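You operate a simulated robot arm through the tools that you are given. There is no shell and no other tool.

Carry out the task below with a simulated robot arm. There is one attempt and no reset: what you move stays moved.

## Task
Pump three shots of sweet soup into the cup and heat it.
Fine: Spout back to the middle before you lift the cup. Small hot plate at mid till it steams, then knob to low and switch off; the cup stays on it. No drips. Set down upright: grey cup.

Only the result counts: the job must be done as asked and must still hold three seconds after the hand-in. Knocking over, shifting, dropping, spilling or breaking anything else fails it.

## Robot
A 7-joint arm with a two-finger parallel gripper, fixed in place. Base frame: the origin is on the floor under the middle of its stand, x ahead of it, y to its left, z up; the work surface is at about z = 80. Lengths are in cm, angles in degrees, forces in N, time in s.
It reaches about 104.6 cm from its shoulder. Its first joint turns from -166.0 to 166.0 degrees. Payload 1.57 kg.
The TCP is the grasp point between the finger pads, 3 cm short of the fingertips. In the tool frame z runs along the fingers and y along their closing line. The gripper opens to 8 cm. The fingers are 1.7 cm wide and 1.2 cm thick; the gripper's body (4 by 8.2 cm) begins 8 cm behind the TCP.
Orientation is that of the tool frame in the base frame, as a unit quaternion [w, x, y, z]. With the fingers straight down and closing along the base's y, the tool's x points along the base's -x, its y along +y and its z along -z.

## Interface
- The arm moves only by the tool move_arm. Its argument "targets" is a list of rows, each an object of numbers (a shift or turn left out is 0, a gripper value left out holds the last): "dx", "dy", "dz": the shift along the tool's x, y, z in m; "ax", "ay", "az": the turn, a rotation vector about the tool's x, y, z in degrees. In form: [{"dx": .., "dy": .., "dz": .., "ax": .., "ay": .., "az": ..}, ...]. A call has 1 to 20 rows; each row shifts and turns the commanded pose from where the row before left it, along the tool's axes as they then stand. "grip" is the opening in per cent of the stroke, from 0 (shut) to 100 (fully open), set as the call begins (left out, the last holds). Rows are played at 5 a second. More than 5 cm and 8.6 degrees between two rows, or a gripper value outside its range, and nothing of the call is played. A pose out of reach is approached as far as the arm can. The call stops where the force on the tool passes 50 N (or 10 N more than at its start, if that is more) or the arm is blocked; 0.2 s more then pass. The fingers move at their own pace (about 15.3 cm/s each) and stop on an object; they squeeze with about 39 N. The grip force told is the motor's: it shows also when the fingers shut on nothing. Time passes only in rows, and 0.2 s behind the last, so rows that do not move let the fingers close. It gives the time, the measured TCP pose, the force on the tool (base axes), the opening and the grip force at its end, in the units of the frame above (readings bear some noise), with the torque about the TCP (base axes, N m) and any sound that the robot's microphone picked up.
- Cameras (640 x 400 px; columns grow to the right, rows downward): "scene" is fixed at [21.84, 64.96, 145.08]; the picture's right is [-0.63, -0.78, 0.00], its down [-0.57, 0.47, -0.67] and it looks along [0.52, -0.42, -0.74] (base axes); focal length 324 px, centre (320, 200). "wrist" rides on the gripper at [7.2, -0.7, -12.2] in the tool frame; the picture's right is [0.09, 1.00, 0.00], its down [-0.84, 0.08, -0.54] and it looks along [-0.54, 0.05, 0.84] (tool axes); focal length 238 px, centre (320, 200). There is no depth. A picture from a camera that has moved, and an enlarged one, comes with that camera's place and axes in the base frame and with its lens.
- grab_frame(camera): a new picture of that camera. The clock stands still meanwhile.
- zoom(camera, box): a new picture of the part [left, top, right, bottom] of that camera's present view, enlarged. The clock stands still meanwhile.
- job_done(): hands the job in; it is judged then, once.

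Places have to be worked out from the pictures, the camera data and where the tool is seen. Open the gripper and draw the arm clear of the work before you hand the job in, unless the task says otherwise.

The tools are called after "Emit:" as a command line: name --argument value ..., lists and objects as JSON in quotes. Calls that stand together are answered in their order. move_arm: Moves the arm, as the interface text tells. Its arguments: {"type":"object","properties":{"targets":{"type":"array","items":{"type":"object","properties":{"dx":{"type":"number"},"dy":{"type":"number"},"dz":{"type":"number"},"ax":{"type":"number"},"ay":{"type":"number"},"az":{"type":"number"}}}},"grip":{"type":"number"}},"required":["targets"]} The other tools are called the same way: grab_frame (camera) takes a picture; zoom (camera, box) takes an enlarged picture of a part of a camera's view; job_done () hands the job in.

At the start:

```text
t: 0.0
ee_pos: [39.25, 40.88, 118.16]
ee_rot: [0.0, 0.0, 1.0, -0.001]
wrist_force: [-0.2, -0.1, 0.2]
wrist_torque: [-0.03, -0.04, 0.04]
finger_gap: 7.98
gripper_force: 0.1
```

scene: 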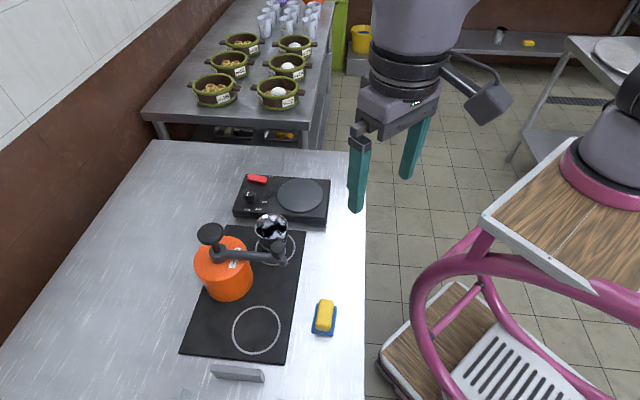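
wrist: 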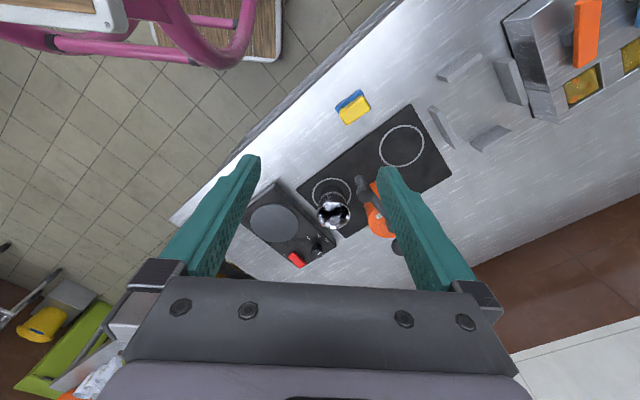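

I start by looking closely at the work area: the pump pot, the cup, the hot plate with its knob and red switch.

Emit:
zoom --camera "scene" --box '[180, 150, 360, 270]'

Emit:
zoom --camera "scene" --box '[180, 205, 330, 305]'

Emit:
zoom --camera "wrist" --box '[220, 80, 480, 280]'

```text
3.33 times, centred on (270, 210) of scene
camera zoom: at [21.84, 64.96, 145.08], right [-0.63, -0.78, 0.0], down [-0.57, 0.47, -0.67], along [0.52, -0.42, -0.74], focal length 1081 px, centre (487, 167)
```

zoom: 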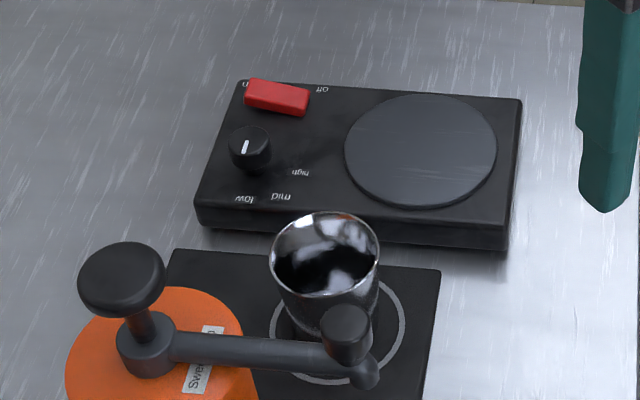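

```text
4.00 times, centred on (255, 255) of scene
camera zoom: at [21.84, 64.96, 145.08], right [-0.63, -0.78, 0.0], down [-0.57, 0.47, -0.67], along [0.52, -0.42, -0.74], focal length 1298 px, centre (580, -20)
```

zoom: 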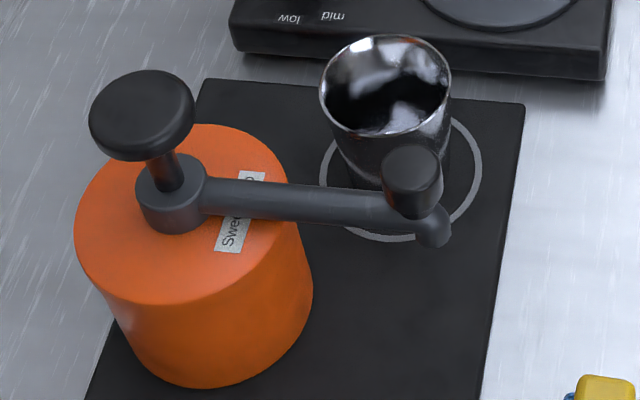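

```text
2.00 times, centred on (350, 180) of wrist
camera zoom: at [32.02, 40.19, 130.22], right [-0.09, 1.0, 0.0], down [0.84, 0.08, 0.54], along [0.54, 0.05, -0.84], focal length 477 px, centre (260, 240)
```

zoom: 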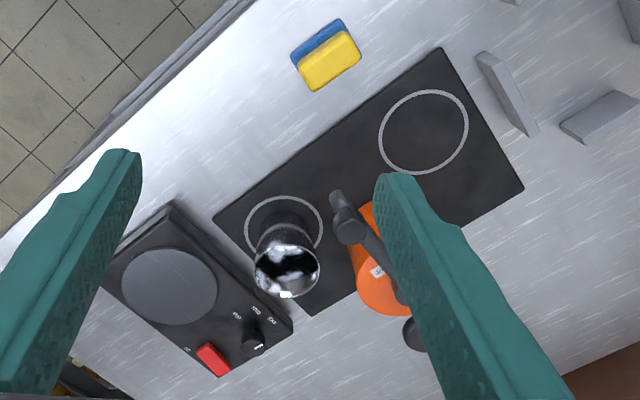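

The cup seems to stand at about [61, 46] with its rim near z 90, and the spout ends between the two rings at about [51.5, 49]. I move the wrist camera to get a second, closer view for triangulation.

Emit:
move_arm --targets '[{"dx": -0.019, "dy": 0.037, "dz": 0.01}, {"dx": -0.019, "dy": 0.037, "dz": 0.01}, {"dx": -0.019, "dy": 0.037, "dz": 0.01}, {}]' --grip 100

Emit:
grab_frame --camera "wrist"

Emit:
grab_frame --camera "scene"

```text
t: 1.0
ee_pos: [44.76, 51.9, 115.29]
ee_rot: [0.0, -0.001, 1.0, 0.0]
wrist_force: [0.5, 0.0, 0.0]
wrist_torque: [-0.01, 0.0, 0.04]
finger_gap: 8.01
gripper_force: 0.0
```

```text
taken
camera wrist: at [37.68, 51.27, 127.28], right [-0.09, 1.0, 0.0], down [0.84, 0.08, 0.54], along [0.54, 0.05, -0.84], focal length 238 px, centre (320, 200)
```

wrist: 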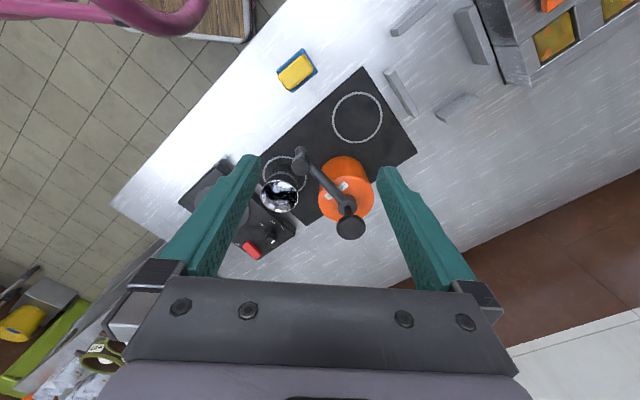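

```text
taken
```

scene: 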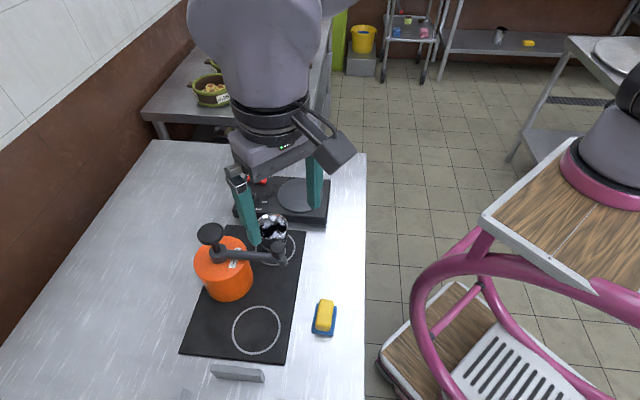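

Emit:
zoom --camera "wrist" --box '[240, 120, 400, 260]'

Emit:
zoom --camera "wrist" --box '[170, 140, 330, 270]'

```text
2.86 times, centred on (320, 190) of wrist
camera zoom: at [37.68, 51.27, 127.28], right [-0.09, 1.0, 0.0], down [0.84, 0.08, 0.54], along [0.54, 0.05, -0.84], focal length 681 px, centre (320, 229)
```

zoom: 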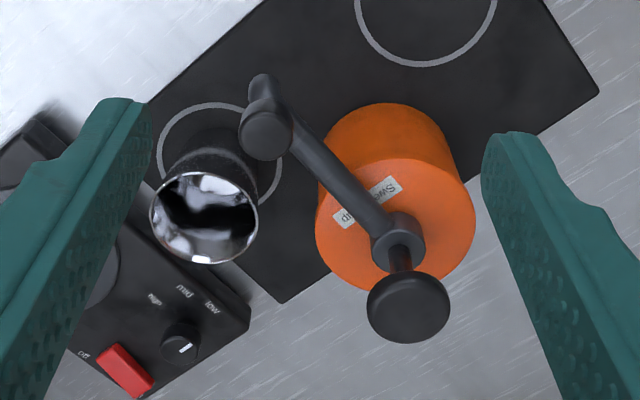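

```text
3.08 times, centred on (250, 205) of wrist
camera zoom: at [37.68, 51.27, 127.28], right [-0.09, 1.0, 0.0], down [0.84, 0.08, 0.54], along [0.54, 0.05, -0.84], focal length 733 px, centre (535, 185)
```

zoom: 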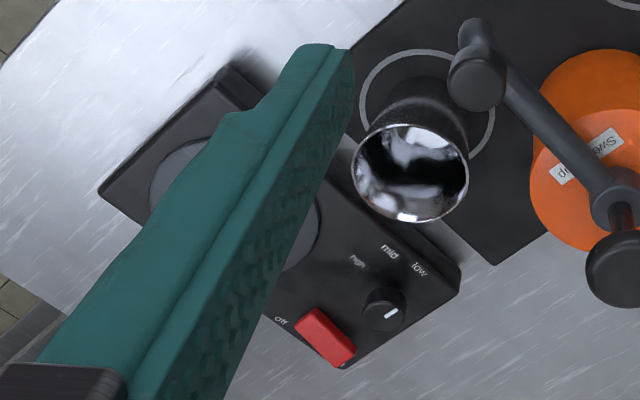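

The spout points to the middle between the two rings (azimuth about -134.6° around the pot axis at about [59.7, 58.1]). The cup's ring lies about +52° from there. Next I look at the hot plate from above.

Emit:
move_arm --targets '[{"dx": -0.028, "dy": -0.04, "dz": 0.005}, {"dx": -0.028, "dy": -0.04, "dz": 0.005}, {"dx": -0.028, "dy": -0.04, "dz": 0.005}, {"dx": -0.028, "dy": -0.04, "dz": 0.005}, {}]'

Emit:
grab_frame --camera "wrist"

Emit:
zoom --camera "wrist" --box '[220, 120, 420, 250]'

```text
t: 2.2
ee_pos: [56.02, 35.95, 113.31]
ee_rot: [0.0, 0.001, 1.0, 0.0]
wrist_force: [0.1, -0.8, -0.1]
wrist_torque: [-0.02, 0.01, 0.0]
finger_gap: 7.99
gripper_force: 0.1
```

```text
taken
camera wrist: at [48.79, 35.3, 125.35], right [-0.09, 1.0, 0.0], down [0.84, 0.08, 0.54], along [0.54, 0.05, -0.84], focal length 238 px, centre (320, 200)
```

wrist: 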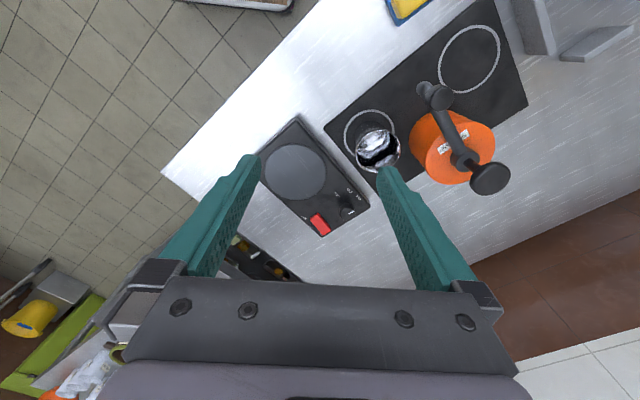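

```text
3.08 times, centred on (320, 185) of wrist
camera zoom: at [48.79, 35.3, 125.35], right [-0.09, 1.0, 0.0], down [0.84, 0.08, 0.54], along [0.54, 0.05, -0.84], focal length 733 px, centre (320, 246)
```

zoom: 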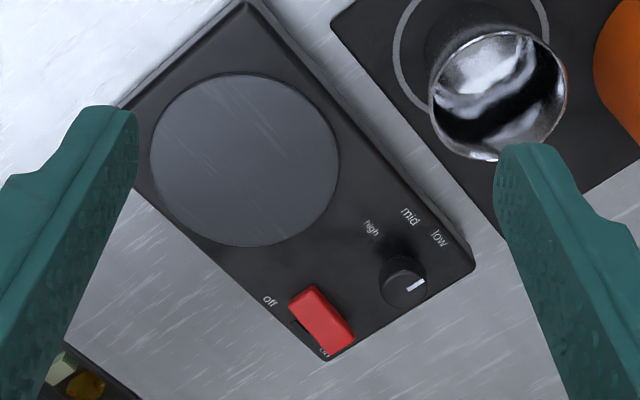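

I zoom in on the knob and the red switch to read the pointer and the switch type.

Emit:
zoom --camera "wrist" --box '[295, 170, 375, 240]'

Emit:
zoom --camera "scene" --box '[228, 165, 340, 235]'

```text
5.71 times, centred on (335, 205) of wrist
camera zoom: at [48.79, 35.3, 125.35], right [-0.09, 1.0, 0.0], down [0.84, 0.08, 0.54], along [0.54, 0.05, -0.84], focal length 1362 px, centre (234, 171)
```

zoom: 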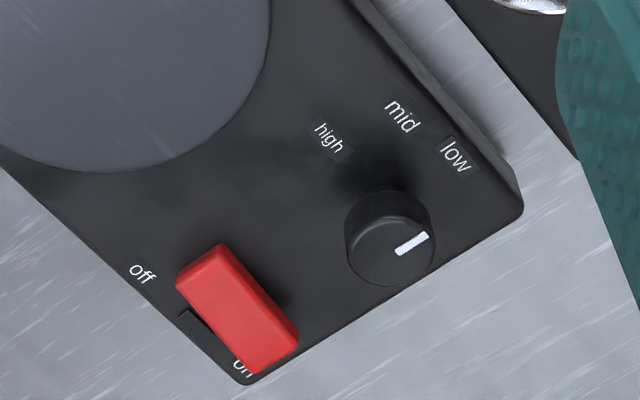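

```text
5.71 times, centred on (284, 200) of scene
camera zoom: at [21.84, 64.96, 145.08], right [-0.63, -0.78, 0.0], down [-0.57, 0.47, -0.67], along [0.52, -0.42, -0.74], focal length 1854 px, centre (526, 200)
```

zoom: 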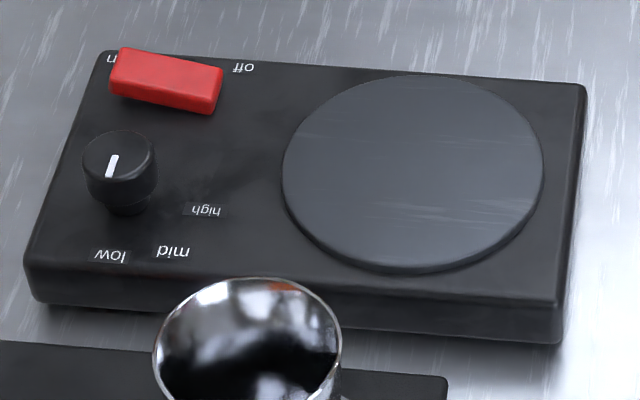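

The knob pointer already seems to stand at "low" (about 130° in the base frame), with mid about 45° further counter-clockwise. I move closer over the controls to see the switch's shape and state.

Emit:
move_arm --targets '[{"dx": -0.035, "dy": 0.006, "dz": 0.022}, {"dx": -0.035, "dy": 0.006, "dz": 0.022}, {"dx": -0.035, "dy": 0.006, "dz": 0.022}, {"dx": -0.035, "dy": 0.006, "dz": 0.022}, {}]'

Emit:
grab_frame --camera "wrist"

Emit:
zoom --camera "wrist" --box '[270, 130, 400, 230]'

```text
t: 3.4
ee_pos: [70.0, 38.52, 104.4]
ee_rot: [0.0, 0.001, 1.0, 0.0]
wrist_force: [0.9, 0.1, 0.0]
wrist_torque: [0.02, 0.0, -0.01]
finger_gap: 8.0
gripper_force: 0.0
```

```text
taken
camera wrist: at [62.77, 37.8, 116.46], right [-0.09, 1.0, 0.0], down [0.84, 0.08, 0.54], along [0.54, 0.05, -0.84], focal length 238 px, centre (320, 200)
```

wrist: 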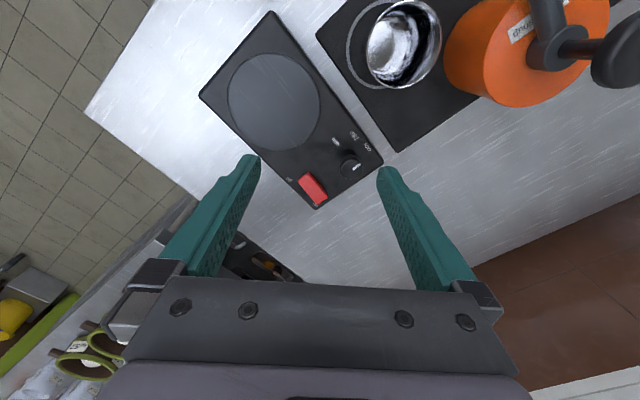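

```text
4.00 times, centred on (335, 180) of wrist
camera zoom: at [62.77, 37.8, 116.46], right [-0.09, 1.0, 0.0], down [0.84, 0.08, 0.54], along [0.54, 0.05, -0.84], focal length 953 px, centre (260, 280)
```

zoom: 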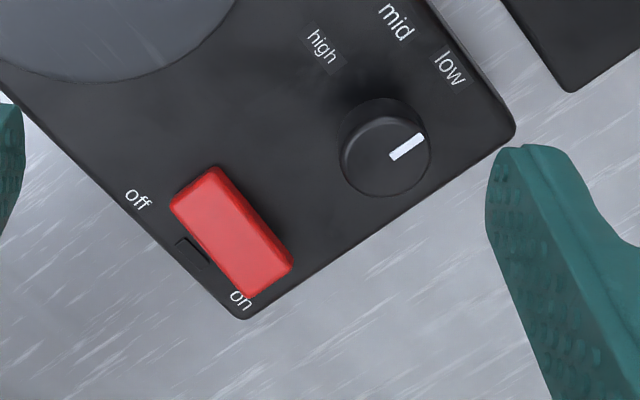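

The off end of the rocker is the low one, so the plate is off. The knob is gripped easily from above. Before swinging the spout I want a level look at the nozzle height against the cup rim, so I back away and pitch the camera up.

Emit:
move_arm --targets '[{"dx": 0.043, "dy": 0.013, "dz": -0.004}, {"dx": 0.043, "dy": 0.013, "dz": -0.004}, {"dx": 0.043, "dy": 0.013, "dz": -0.004}, {"dx": 0.043, "dy": 0.013, "dz": -0.004}, {"dx": 0.043, "dy": 0.013, "dz": -0.004}, {"dx": 0.043, "dy": 0.013, "dz": -0.004}, {"dx": 0.043, "dy": 0.013, "dz": -0.004}, {"ay": -8.5}, {"ay": -8.5}, {"ay": -8.5}, {"ay": -8.5}, {"ay": -8.5}, {"ay": -8.5}, {}, {}]'

Emit:
grab_frame --camera "wrist"

```text
t: 6.6
ee_pos: [40.29, 47.58, 106.97]
ee_rot: [0.43, 0.0, 0.903, 0.0]
wrist_force: [1.2, -0.1, 0.1]
wrist_torque: [-0.02, 0.0, -0.03]
finger_gap: 8.02
gripper_force: 0.0
```

```text
taken
camera wrist: at [26.01, 46.77, 109.07], right [-0.06, 1.0, -0.07], down [0.1, 0.08, 0.99], along [0.99, 0.05, -0.11], focal length 238 px, centre (320, 200)
```

wrist: 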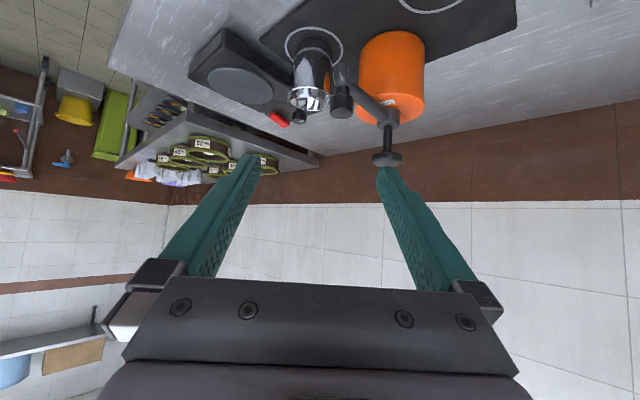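

The camera now looks nearly level but from too high; I lower it by about 12 cm.

Emit:
move_arm --targets '[{"dx": 0.0311, "dz": 0.0252}, {"dx": 0.0311, "dz": 0.0252}, {"dx": 0.0311, "dz": 0.0252}, {}]'

Emit:
grab_frame --camera "wrist"

Emit:
zoom --camera "wrist" --box '[260, 110, 420, 220]'

```text
t: 7.6
ee_pos: [40.12, 47.57, 95.14]
ee_rot: [0.43, 0.0, 0.903, 0.0]
wrist_force: [0.2, -0.9, 0.0]
wrist_torque: [0.0, -0.04, 0.02]
finger_gap: 7.98
gripper_force: 0.1
```

```text
taken
camera wrist: at [25.98, 46.82, 97.14], right [-0.06, 1.0, -0.07], down [0.11, 0.08, 0.99], along [0.99, 0.05, -0.11], focal length 238 px, centre (320, 200)
```

wrist: 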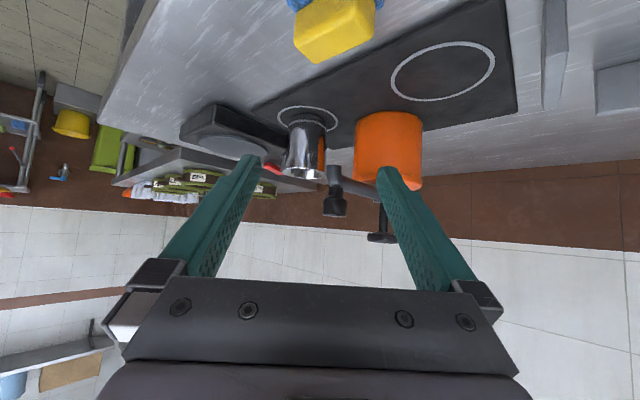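

```text
3.64 times, centred on (340, 165) of wrist
camera zoom: at [25.98, 46.82, 97.14], right [-0.06, 1.0, -0.07], down [0.11, 0.08, 0.99], along [0.99, 0.05, -0.11], focal length 867 px, centre (247, 327)
```

zoom: 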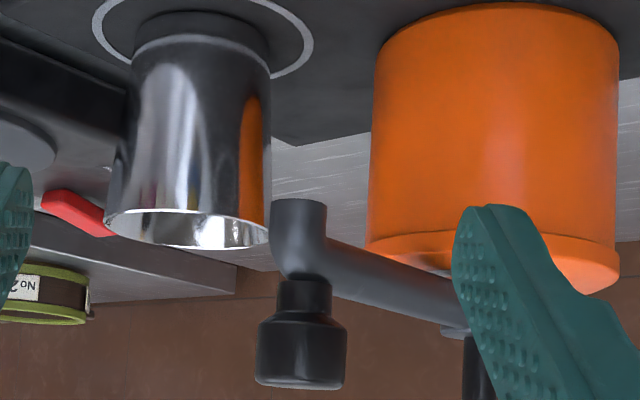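

The nozzle outlet is at about z 90.5 and the cup rim at about 89.2, so the spout clears the cup. The spout knob (2.7 cm wide, z about 94–96) sits at roughly [52, 49.8]. I rise, level the tool, move over the knob and turn it so the fingers close across the spout.

Emit:
move_arm --targets '[{"dx": -0.0311, "dz": -0.0252}, {"dx": -0.0311, "dz": -0.0252}, {"dx": -0.0311, "dz": -0.0252}, {"ay": 8.5}, {"ay": 8.5}, {"ay": 8.5}, {"ay": 8.5}, {"ay": 8.5}, {"ay": 8.5}, {"dx": -0.0393, "dy": 0.0073, "dz": 0.003}, {"dx": -0.0393, "dy": 0.0073, "dz": 0.003}, {"dx": -0.0393, "dy": 0.0073, "dz": 0.003}, {"az": -7.57}, {"az": -7.57}, {"az": -7.57}, {"az": -7.57}, {"az": -7.57}, {"az": -7.57}, {}, {}]'

Emit:
grab_frame --camera "wrist"

Emit:
grab_frame --camera "scene"

```text
t: 11.8
ee_pos: [51.94, 49.78, 106.2]
ee_rot: [-0.001, -0.387, 0.922, 0.001]
wrist_force: [-0.2, -0.6, 0.5]
wrist_torque: [0.02, -0.03, 0.03]
finger_gap: 8.0
gripper_force: 0.0
```

```text
taken
camera wrist: at [47.22, 44.07, 118.32], right [-0.77, 0.63, 0.0], down [0.53, 0.65, 0.54], along [0.34, 0.42, -0.84], focal length 238 px, centre (320, 200)
```

wrist: 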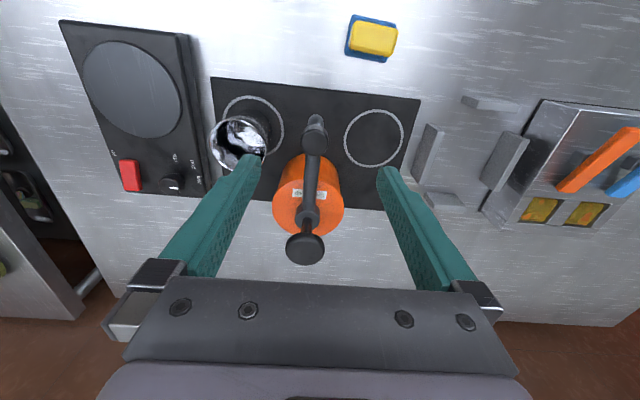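

```text
taken
```

scene: 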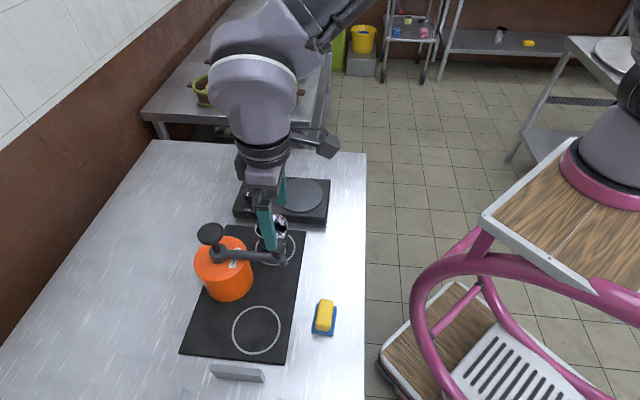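

I zoom to see where the knob lies relative to the predicted pixel (319, 139) for a knob straight under the TCP.

Emit:
zoom --camera "wrist" --box '[260, 90, 380, 280]'

Emit:
zoom --camera "wrist" --box '[280, 100, 350, 160]'

```text
2.11 times, centred on (320, 185) of wrist
camera zoom: at [47.22, 44.07, 118.32], right [-0.77, 0.63, 0.0], down [0.53, 0.65, 0.54], along [0.34, 0.42, -0.84], focal length 502 px, centre (320, 232)
```

zoom: 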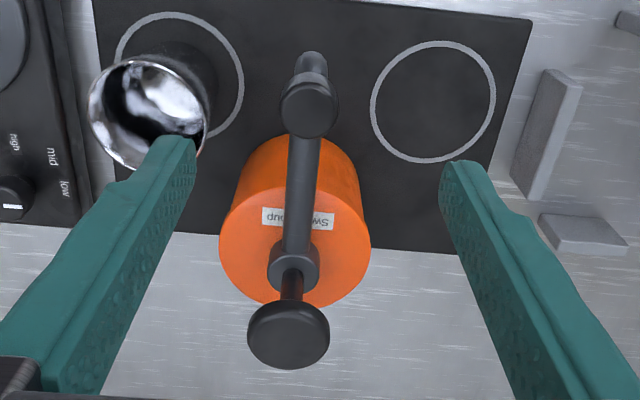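

```text
6.67 times, centred on (315, 130) of wrist
camera zoom: at [47.22, 44.07, 118.32], right [-0.77, 0.63, 0.0], down [0.53, 0.65, 0.54], along [0.34, 0.42, -0.84], focal length 1589 px, centre (353, 667)
```

zoom: 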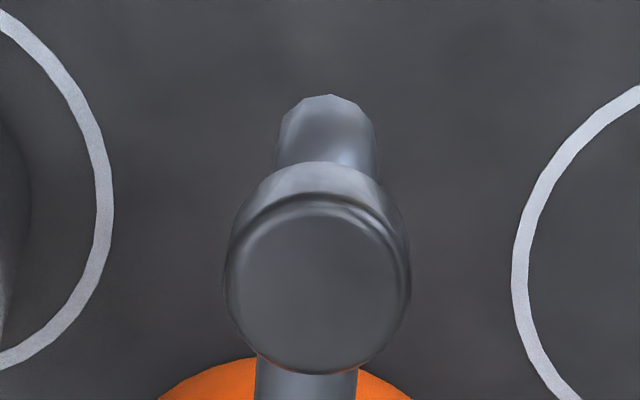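

The knob's top disc is at about (314.6, 143), i.e. it sits at about [52.6, 49.8]. I shift there, then go down with open fingers so that they straddle the knob with the tips at about z 93.

Emit:
move_arm --targets '[{"dx": -0.0047, "dy": -0.0046}, {"dz": 0.034}, {"dz": 0.034}, {"dz": 0.02}, {"dz": 0.014}, {}]'

Emit:
grab_frame --camera "wrist"

Emit:
grab_frame --camera "scene"

```text
t: 13.2
ee_pos: [52.47, 49.68, 95.91]
ee_rot: [0.001, -0.386, 0.922, 0.0]
wrist_force: [0.2, 0.2, 0.9]
wrist_torque: [0.0, 0.0, -0.03]
finger_gap: 8.0
gripper_force: 0.0
```

```text
taken
camera wrist: at [47.83, 44.06, 108.06], right [-0.77, 0.63, 0.0], down [0.53, 0.65, 0.54], along [0.34, 0.42, -0.84], focal length 238 px, centre (320, 200)
```

wrist: 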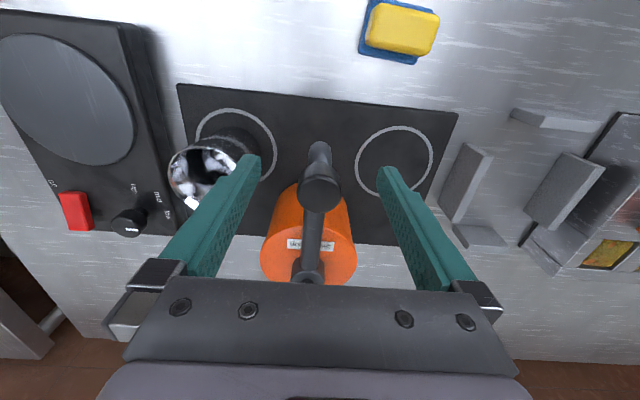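

```text
taken
```

scene: 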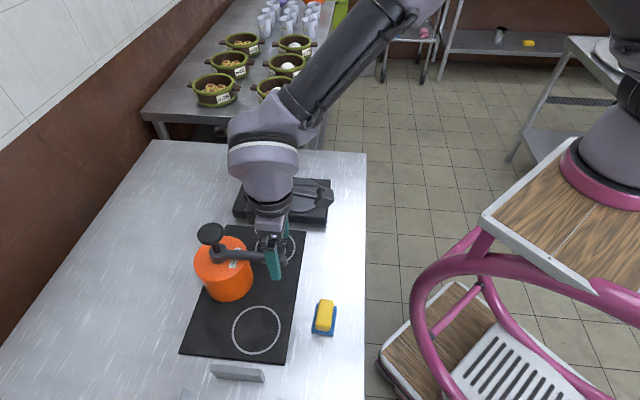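

The fingers straddle the knob. I zoom to check its centring.

Emit:
zoom --camera "wrist" --box '[250, 130, 390, 290]'

Emit:
zoom --camera "scene" --box '[190, 200, 340, 310]'

```text
2.50 times, centred on (320, 210) of wrist
camera zoom: at [47.83, 44.06, 108.06], right [-0.77, 0.63, 0.0], down [0.53, 0.65, 0.54], along [0.34, 0.42, -0.84], focal length 596 px, centre (320, 175)
```

zoom: 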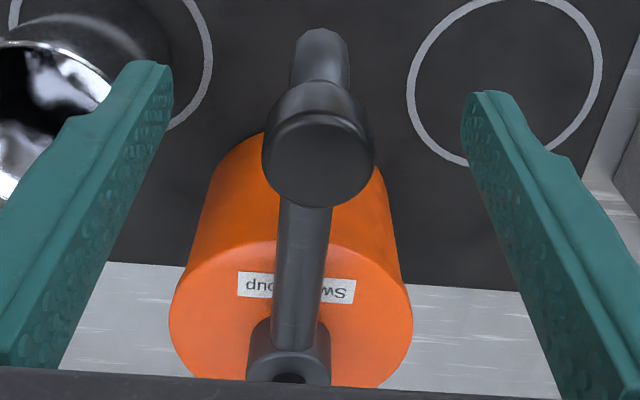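

```text
3.64 times, centred on (265, 255) of scene
camera zoom: at [21.84, 64.96, 145.08], right [-0.63, -0.78, 0.0], down [-0.57, 0.47, -0.67], along [0.52, -0.42, -0.74], focal length 1180 px, centre (520, 0)
```

zoom: 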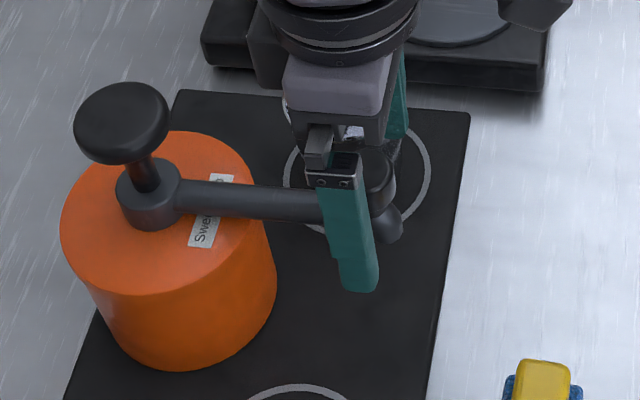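

The knob is centred to within about 2 mm. I close the fingers to a loose cage of about 3 cm around it.

Emit:
move_arm --targets '[{"dx": -0.002}, {}, {}]' --grip 38

Emit:
zoom --camera "wrist" --box '[250, 130, 390, 290]'

```text
t: 14.0
ee_pos: [52.57, 49.82, 95.96]
ee_rot: [-0.001, -0.386, 0.923, 0.0]
wrist_force: [0.5, -0.3, -0.1]
wrist_torque: [0.0, 0.0, -0.01]
finger_gap: 3.01
gripper_force: 0.1
```

```text
2.50 times, centred on (320, 210) of wrist
camera zoom: at [47.98, 44.18, 108.09], right [-0.77, 0.63, 0.0], down [0.53, 0.65, 0.54], along [0.34, 0.42, -0.84], focal length 596 px, centre (320, 175)
```

zoom: 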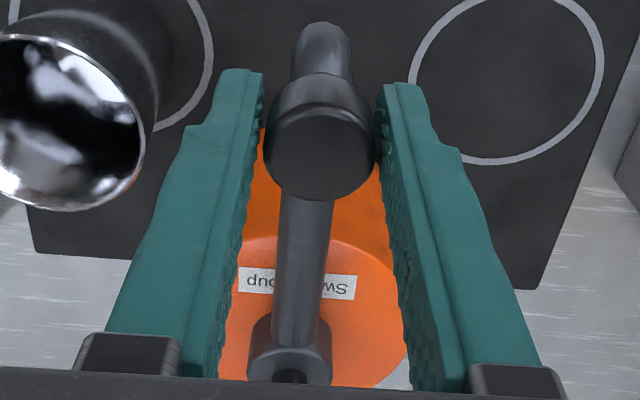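

The knob is caged with a small gap. Re-triangulating the pump top puts the pot axis nearer [61, 58.2] (swing radius ≈ 11.9 cm). I swing the spout the first 16° counter-clockwise, toward the cup, and check.

Emit:
move_arm --targets '[{"dx": -0.0003, "dy": -0.0083, "az": -4}, {"dx": -0.0003, "dy": -0.0083, "az": -4}, {"dx": -0.0003, "dy": -0.0083, "az": -4}, {"dx": -0.0003, "dy": -0.0083, "az": -4}, {}]'

Emit:
zoom --camera "wrist" --box '[250, 130, 390, 290]'

Emit:
zoom --camera "scene" --box '[190, 200, 340, 310]'

```text
t: 15.2
ee_pos: [55.47, 47.88, 95.92]
ee_rot: [-0.001, -0.511, 0.86, 0.001]
wrist_force: [0.1, -0.7, -0.2]
wrist_torque: [-0.02, 0.04, 0.01]
finger_gap: 3.03
gripper_force: 0.0
```

```text
2.50 times, centred on (320, 210) of wrist
camera zoom: at [52.45, 41.19, 108.07], right [-0.92, 0.39, 0.0], down [0.33, 0.77, 0.54], along [0.21, 0.5, -0.84], focal length 596 px, centre (320, 175)
```

zoom: 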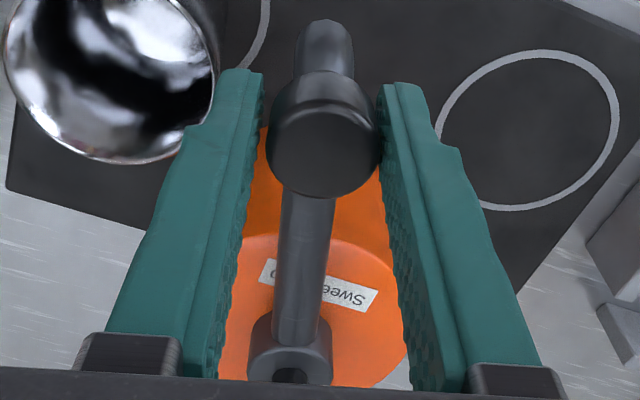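

```text
3.64 times, centred on (265, 255) of scene
camera zoom: at [21.84, 64.96, 145.08], right [-0.63, -0.78, 0.0], down [-0.57, 0.47, -0.67], along [0.52, -0.42, -0.74], focal length 1180 px, centre (520, 0)
```

zoom: 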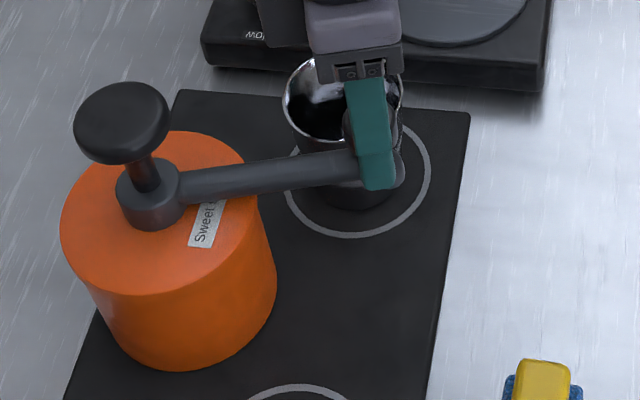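

The spout follows freely with the knob unchanged in the cage, so the radius is right. I swing on by 16° more and look again.

Emit:
move_arm --targets '[{"dx": -0.0003, "dy": -0.0083, "az": -4}, {"dx": -0.0003, "dy": -0.0083, "az": -4}, {"dx": -0.0003, "dy": -0.0083, "az": -4}, {"dx": -0.0003, "dy": -0.0083, "az": -4}, {}]'

Emit:
zoom --camera "wrist" --box '[220, 110, 400, 290]'

Emit:
zoom --camera "scene" --box '[190, 200, 340, 310]'

```text
t: 16.4
ee_pos: [58.54, 46.65, 95.96]
ee_rot: [0.0, -0.626, 0.78, -0.001]
wrist_force: [0.0, 1.0, 0.4]
wrist_torque: [0.01, 0.03, -0.01]
finger_gap: 3.04
gripper_force: 0.0
```

```text
2.22 times, centred on (310, 200) of wrist
camera zoom: at [57.48, 39.53, 108.07], right [-0.99, 0.13, 0.0], down [0.11, 0.83, 0.54], along [0.07, 0.54, -0.84], focal length 530 px, centre (342, 200)
```

zoom: 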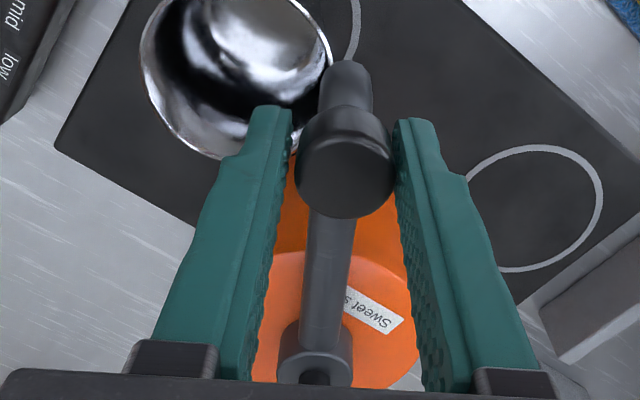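

```text
3.64 times, centred on (265, 255) of scene
camera zoom: at [21.84, 64.96, 145.08], right [-0.63, -0.78, 0.0], down [-0.57, 0.47, -0.67], along [0.52, -0.42, -0.74], focal length 1180 px, centre (520, 0)
```

zoom: 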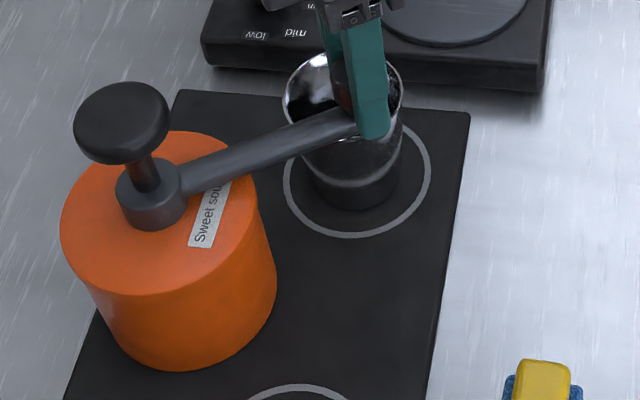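

The nozzle is at the rim's edge now. The cup centre lies about 18° further, so I swing on by that.

Emit:
move_arm --targets '[{"dx": -0.0004, "dy": -0.0095, "az": -4.6}, {"dx": -0.0004, "dy": -0.0095, "az": -4.6}, {"dx": -0.0004, "dy": -0.0095, "az": -4.6}, {"dx": -0.0004, "dy": -0.0095, "az": -4.6}, {}]'

Emit:
zoom --camera "wrist" --box '[220, 110, 400, 290]'

Emit:
zoom --camera "scene" --box '[190, 200, 340, 310]'

```text
t: 17.6
ee_pos: [62.17, 46.4, 96.04]
ee_rot: [0.0, 0.742, -0.67, 0.001]
wrist_force: [0.0, -0.4, -0.3]
wrist_torque: [-0.01, -0.01, -0.02]
finger_gap: 3.06
gripper_force: 0.0
```

```text
2.22 times, centred on (310, 200) of wrist
camera zoom: at [63.54, 39.33, 108.1], right [-0.98, -0.19, 0.0], down [-0.16, 0.82, 0.54], along [-0.11, 0.53, -0.84], focal length 530 px, centre (342, 200)
```

zoom: 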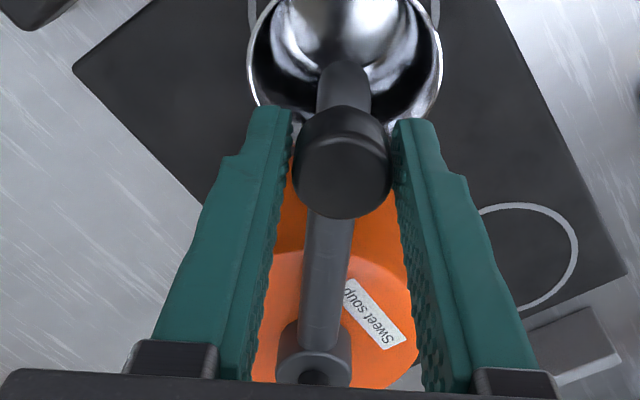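

```text
3.64 times, centred on (265, 255) of scene
camera zoom: at [21.84, 64.96, 145.08], right [-0.63, -0.78, 0.0], down [-0.57, 0.47, -0.67], along [0.52, -0.42, -0.74], focal length 1180 px, centre (520, 0)
```

zoom: 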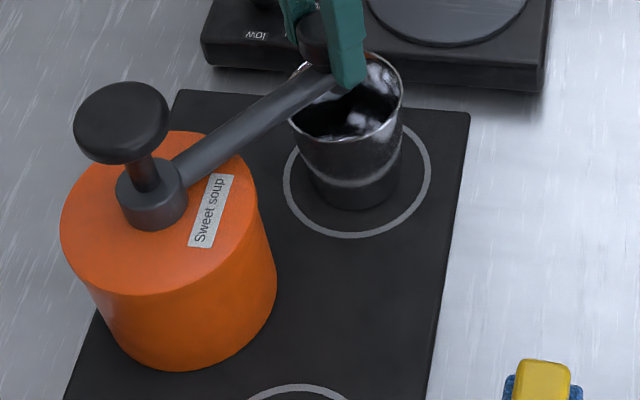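

The nozzle appears centred over the cup opening. I open the fingers and rise to inspect it without the gripper around.

Emit:
move_arm --targets '[{}, {}, {"dz": -0.03}, {"dz": -0.04}, {"dz": -0.04}, {"dz": -0.03}, {}]' --grip 70

Emit:
grab_frame --camera "wrist"

Emit:
zoom --camera "scene" --box '[190, 200, 340, 310]'

```text
t: 19.2
ee_pos: [62.2, 46.65, 110.23]
ee_rot: [0.0, 0.742, -0.671, -0.001]
wrist_force: [-0.5, 0.2, 0.6]
wrist_torque: [0.0, 0.0, 0.01]
finger_gap: 5.6
gripper_force: 0.1
```

```text
taken
camera wrist: at [63.47, 39.5, 122.33], right [-0.98, -0.19, 0.0], down [-0.16, 0.82, 0.54], along [-0.1, 0.53, -0.84], focal length 238 px, centre (320, 200)
```

wrist: 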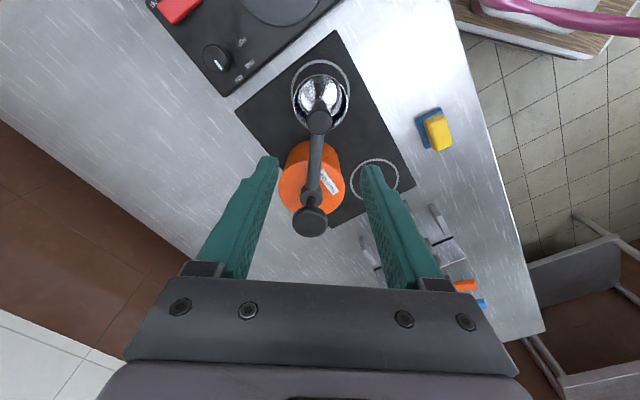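

```text
3.64 times, centred on (265, 255) of scene
camera zoom: at [21.84, 64.96, 145.08], right [-0.63, -0.78, 0.0], down [-0.57, 0.47, -0.67], along [0.52, -0.42, -0.74], focal length 1180 px, centre (520, 0)
```

zoom: 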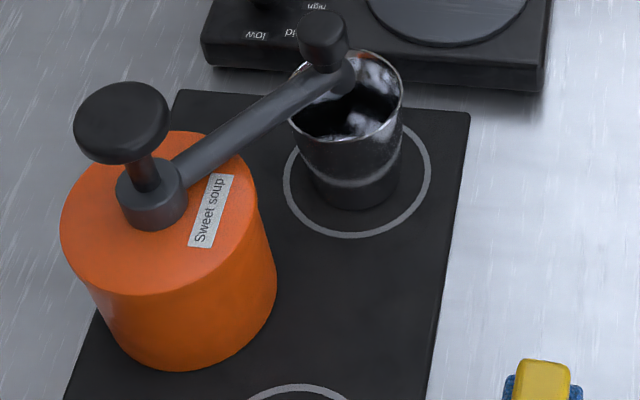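

The nozzle projects onto the middle of the cup opening. Now I zoom on the pump head to fix its position from this new viewpoint.

Emit:
zoom --camera "wrist" --box '[270, 130, 370, 250]'

```text
3.33 times, centred on (320, 190) of wrist
camera zoom: at [63.47, 39.5, 122.33], right [-0.98, -0.19, 0.0], down [-0.16, 0.82, 0.54], along [-0.1, 0.53, -0.84], focal length 794 px, centre (320, 233)
```

zoom: 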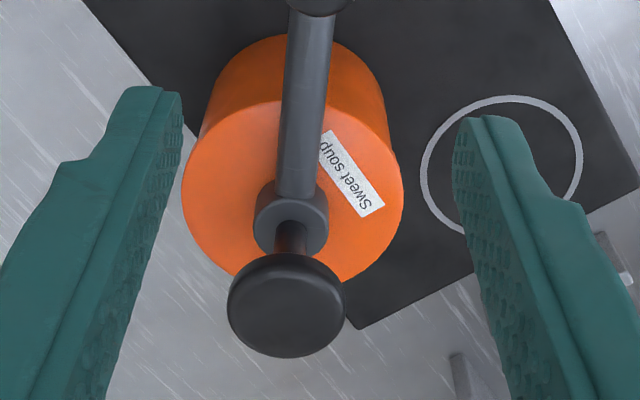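

Three views agree: the pump head's centre is at about [61.1, 58.5], top at z ≈ 97.9, 4.5 cm wide. I close the fingers and move above it, stopping with the tips about 4 cm above.

Emit:
move_arm --targets '[{"dx": -0.0397, "dy": -0.0003}, {"dx": -0.0397, "dy": -0.0003}, {"dx": -0.0397, "dy": -0.0003}, {"dz": 0.03}, {"dz": 0.02}, {}, {}]' --grip 0

Emit:
grab_frame --camera "wrist"

Emit:
zoom --camera "scene" --box '[170, 160, 350, 310]'

```text
t: 20.8
ee_pos: [61.08, 58.32, 104.87]
ee_rot: [0.0, 0.741, -0.671, 0.001]
wrist_force: [0.0, 0.1, -0.1]
wrist_torque: [0.0, -0.04, 0.01]
finger_gap: 0.02
gripper_force: 21.4
```

```text
taken
camera wrist: at [62.33, 51.17, 117.02], right [-0.98, -0.19, 0.0], down [-0.16, 0.82, 0.54], along [-0.1, 0.53, -0.84], focal length 238 px, centre (320, 200)
```

wrist: 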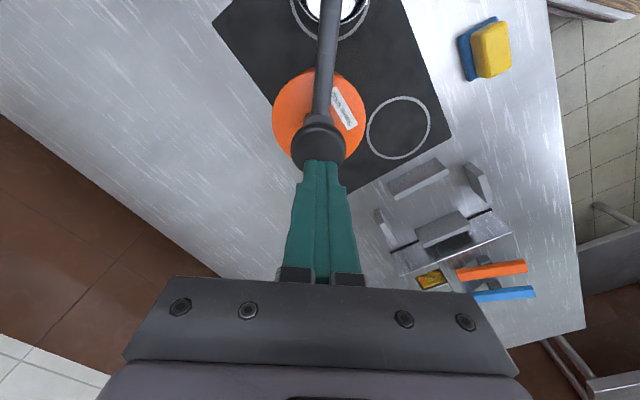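

```text
2.67 times, centred on (260, 235) of scene
camera zoom: at [21.84, 64.96, 145.08], right [-0.63, -0.78, 0.0], down [-0.57, 0.47, -0.67], along [0.52, -0.42, -0.74], focal length 865 px, centre (480, 107)
```

zoom: 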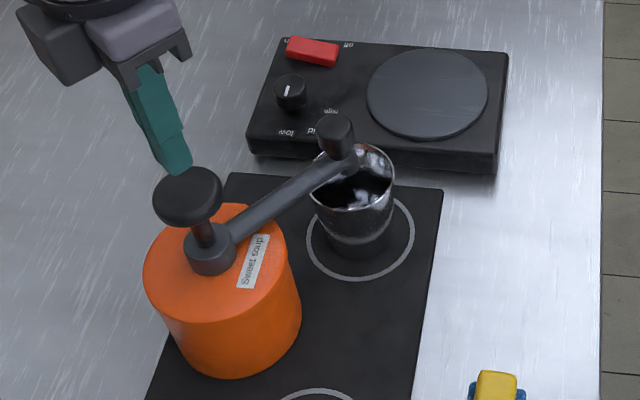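

I check the alignment of the tips over the pump head in the wrist view.

Emit:
zoom --camera "wrist" --box '[260, 90, 380, 200]'

Emit:
zoom --camera "scene" --box '[190, 170, 270, 250]'

```text
3.64 times, centred on (320, 145) of wrist
camera zoom: at [62.33, 51.17, 117.02], right [-0.98, -0.19, 0.0], down [-0.16, 0.82, 0.54], along [-0.1, 0.53, -0.84], focal length 867 px, centre (320, 400)
```

zoom: 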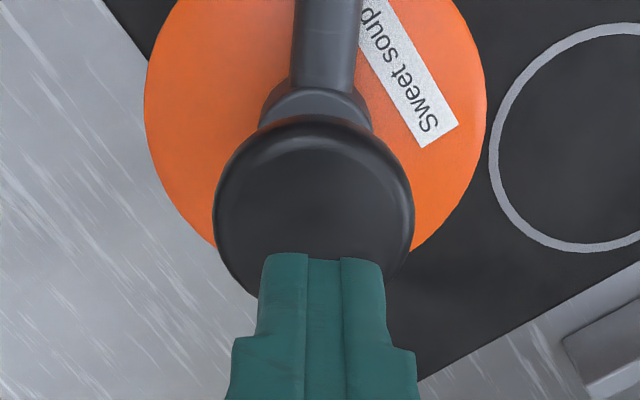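

```text
5.00 times, centred on (230, 210) of scene
camera zoom: at [21.84, 64.96, 145.08], right [-0.63, -0.78, 0.0], down [-0.57, 0.47, -0.67], along [0.52, -0.42, -0.74], focal length 1622 px, centre (770, 150)
```

zoom: 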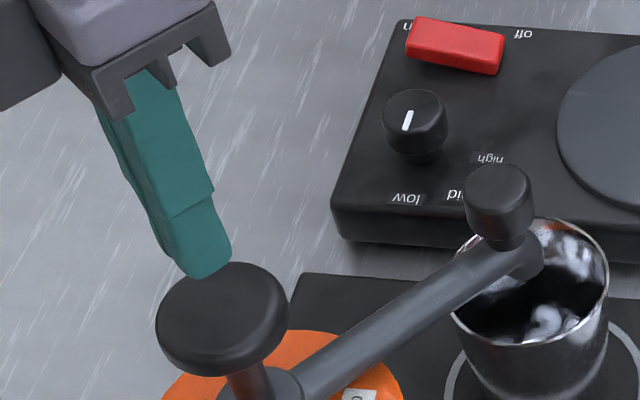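

The tips are within a few mm of the pump head's centre. I descend slowly until first contact.

Emit:
move_arm --targets '[{"dx": 0.002, "dz": 0.015}, {"dz": 0.008}, {"dz": 0.004}, {"dz": 0.004}, {"dz": 0.004}, {}]'

Emit:
zoom --camera "scene" --box '[190, 170, 310, 270]'

```text
t: 22.2
ee_pos: [61.15, 58.24, 101.46]
ee_rot: [0.0, 0.742, -0.67, 0.001]
wrist_force: [0.3, 1.6, 1.7]
wrist_torque: [0.02, -0.01, 0.01]
finger_gap: 0.02
gripper_force: 21.9
```

```text
4.00 times, centred on (250, 220) of scene
camera zoom: at [21.84, 64.96, 145.08], right [-0.63, -0.78, 0.0], down [-0.57, 0.47, -0.67], along [0.52, -0.42, -0.74], focal length 1298 px, centre (600, 120)
```

zoom: 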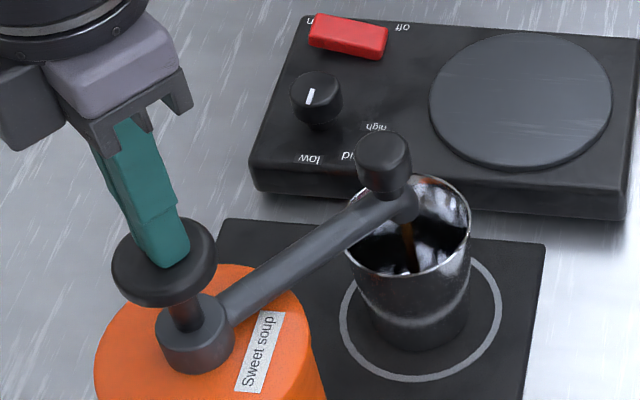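

The head is already moving (1.7 N) and soup is running into the cup. I carry on pressing to the bottom of the stroke in small steps.

Emit:
move_arm --targets '[{"dz": 0.004}, {"dz": 0.004}, {"dz": 0.004}, {"dz": 0.004}]'

Emit:
zoom --camera "scene" --box '[190, 170, 310, 270]'

```text
t: 23.2
ee_pos: [61.2, 58.15, 99.89]
ee_rot: [0.0, 0.742, -0.67, 0.0]
wrist_force: [0.1, -4.5, 5.8]
wrist_torque: [-0.11, 0.0, -0.03]
finger_gap: 0.05
gripper_force: 21.3
```

```text
4.00 times, centred on (250, 220) of scene
camera zoom: at [21.84, 64.96, 145.08], right [-0.63, -0.78, 0.0], down [-0.57, 0.47, -0.67], along [0.52, -0.42, -0.74], focal length 1298 px, centre (600, 120)
```

zoom: 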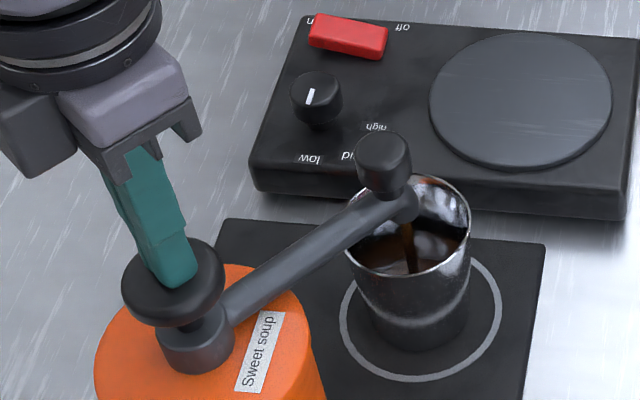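

The force is 5.8 N and a gap of under 1 cm remains between head and collar. I continue down in smaller steps.

Emit:
move_arm --targets '[{"dz": 0.003}, {"dz": 0.003}, {"dz": 0.003}]'

Emit:
zoom --camera "scene" --box '[190, 170, 310, 270]'

```text
t: 24.0
ee_pos: [61.16, 58.01, 99.37]
ee_rot: [-0.003, 0.742, -0.67, -0.001]
wrist_force: [-3.9, -7.5, 38.4]
wrist_torque: [-0.34, 0.09, 0.12]
finger_gap: 0.0
gripper_force: 21.2
```

```text
4.00 times, centred on (250, 220) of scene
camera zoom: at [21.84, 64.96, 145.08], right [-0.63, -0.78, 0.0], down [-0.57, 0.47, -0.67], along [0.52, -0.42, -0.74], focal length 1298 px, centre (600, 120)
```

zoom: 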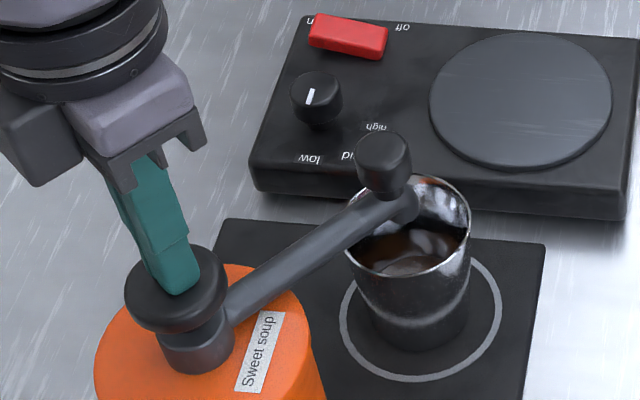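

The bottom is reached (38 N at TCP z 99.4) and the stream has stopped: shot one. I let the head come up fully and check it.

Emit:
move_arm --targets '[{"dz": -0.006}, {"dz": -0.01}, {"dz": -0.01}, {"dz": -0.01}, {}, {}]'

Emit:
zoom --camera "scene" --box '[190, 170, 310, 270]'

```text
t: 25.4
ee_pos: [61.18, 58.19, 102.69]
ee_rot: [0.0, 0.742, -0.67, 0.0]
wrist_force: [0.0, 0.3, -0.7]
wrist_torque: [0.0, -0.01, -0.03]
finger_gap: 0.01
gripper_force: 21.1
```

```text
4.00 times, centred on (250, 220) of scene
camera zoom: at [21.84, 64.96, 145.08], right [-0.63, -0.78, 0.0], down [-0.57, 0.47, -0.67], along [0.52, -0.42, -0.74], focal length 1298 px, centre (600, 120)
```

zoom: 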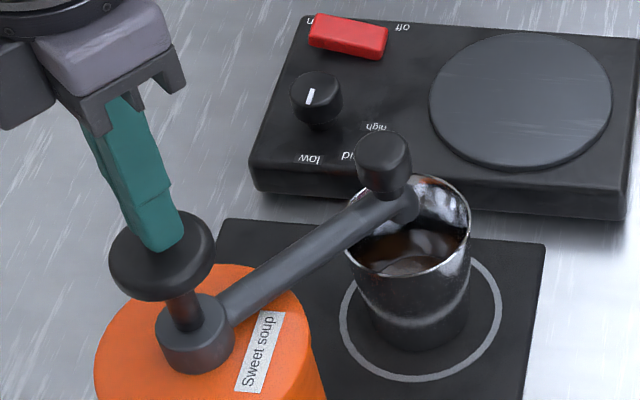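

The head is fully up again (same pixel position as at the start). Second shot: the same stroke down, a short hold.

Emit:
move_arm --targets '[{"dz": 0.008}, {"dz": 0.004}, {"dz": 0.004}, {"dz": 0.004}, {"dz": 0.004}, {"dz": 0.004}, {"dz": 0.004}, {"dz": 0.002}, {"dz": 0.002}, {}]'

Emit:
zoom --camera "scene" --box '[190, 170, 310, 270]'

```text
t: 27.6
ee_pos: [61.04, 58.12, 99.47]
ee_rot: [-0.003, 0.742, -0.67, -0.001]
wrist_force: [-2.2, -3.7, 40.1]
wrist_torque: [-0.25, 0.07, -0.05]
finger_gap: 0.0
gripper_force: 21.1
```

```text
4.00 times, centred on (250, 220) of scene
camera zoom: at [21.84, 64.96, 145.08], right [-0.63, -0.78, 0.0], down [-0.57, 0.47, -0.67], along [0.52, -0.42, -0.74], focal length 1298 px, centre (600, 120)
```

zoom: 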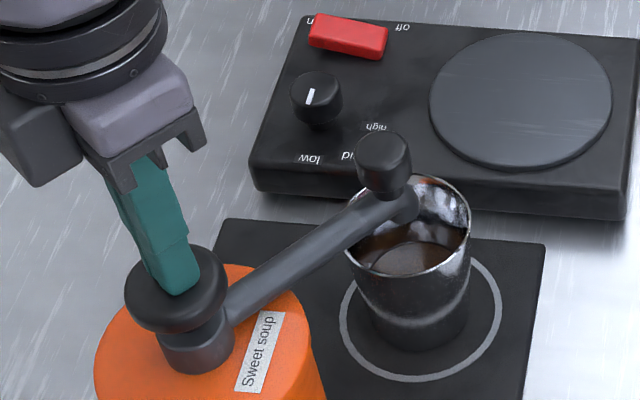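

Second shot is in (40 N at the bottom, the level in the cup rose). I let the head up again and check it.

Emit:
move_arm --targets '[{"dz": -0.006}, {"dz": -0.01}, {"dz": -0.01}, {"dz": -0.01}, {}, {}]'

Emit:
zoom --camera "scene" --box '[190, 170, 310, 270]'

```text
t: 29.0
ee_pos: [61.11, 58.16, 102.53]
ee_rot: [0.0, 0.742, -0.67, 0.0]
wrist_force: [-0.2, -0.6, -0.1]
wrist_torque: [0.0, 0.01, 0.02]
finger_gap: 0.0
gripper_force: 21.1
```

```text
4.00 times, centred on (250, 220) of scene
camera zoom: at [21.84, 64.96, 145.08], right [-0.63, -0.78, 0.0], down [-0.57, 0.47, -0.67], along [0.52, -0.42, -0.74], focal length 1298 px, centre (600, 120)
```

zoom: 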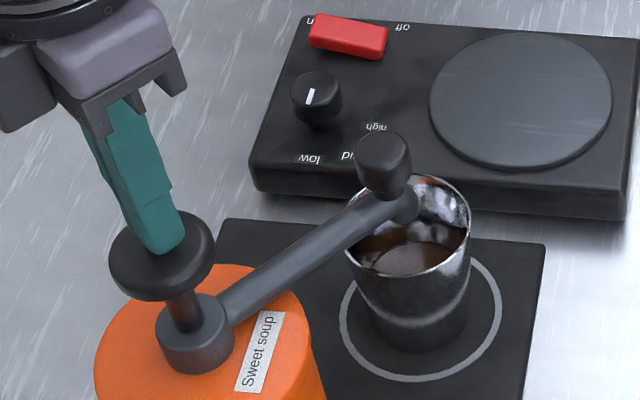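

The head is fully up. Third and last shot with the same stroke.

Emit:
move_arm --targets '[{"dz": 0.008}, {"dz": 0.004}, {"dz": 0.004}, {"dz": 0.004}, {"dz": 0.004}, {"dz": 0.004}, {"dz": 0.004}, {"dz": 0.002}, {"dz": 0.002}, {}]'

Emit:
zoom --camera "scene" --box '[190, 170, 310, 270]'

```text
t: 31.2
ee_pos: [61.02, 58.17, 99.36]
ee_rot: [-0.003, 0.742, -0.671, -0.001]
wrist_force: [-2.1, -3.3, 40.7]
wrist_torque: [-0.2, 0.05, -0.03]
finger_gap: 0.0
gripper_force: 21.1
```

```text
4.00 times, centred on (250, 220) of scene
camera zoom: at [21.84, 64.96, 145.08], right [-0.63, -0.78, 0.0], down [-0.57, 0.47, -0.67], along [0.52, -0.42, -0.74], focal length 1298 px, centre (600, 120)
```

zoom: 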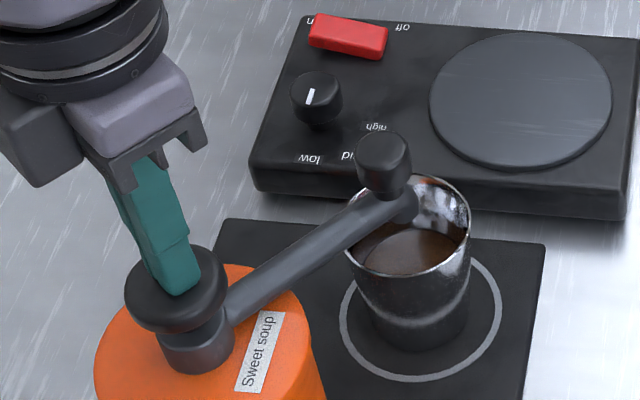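

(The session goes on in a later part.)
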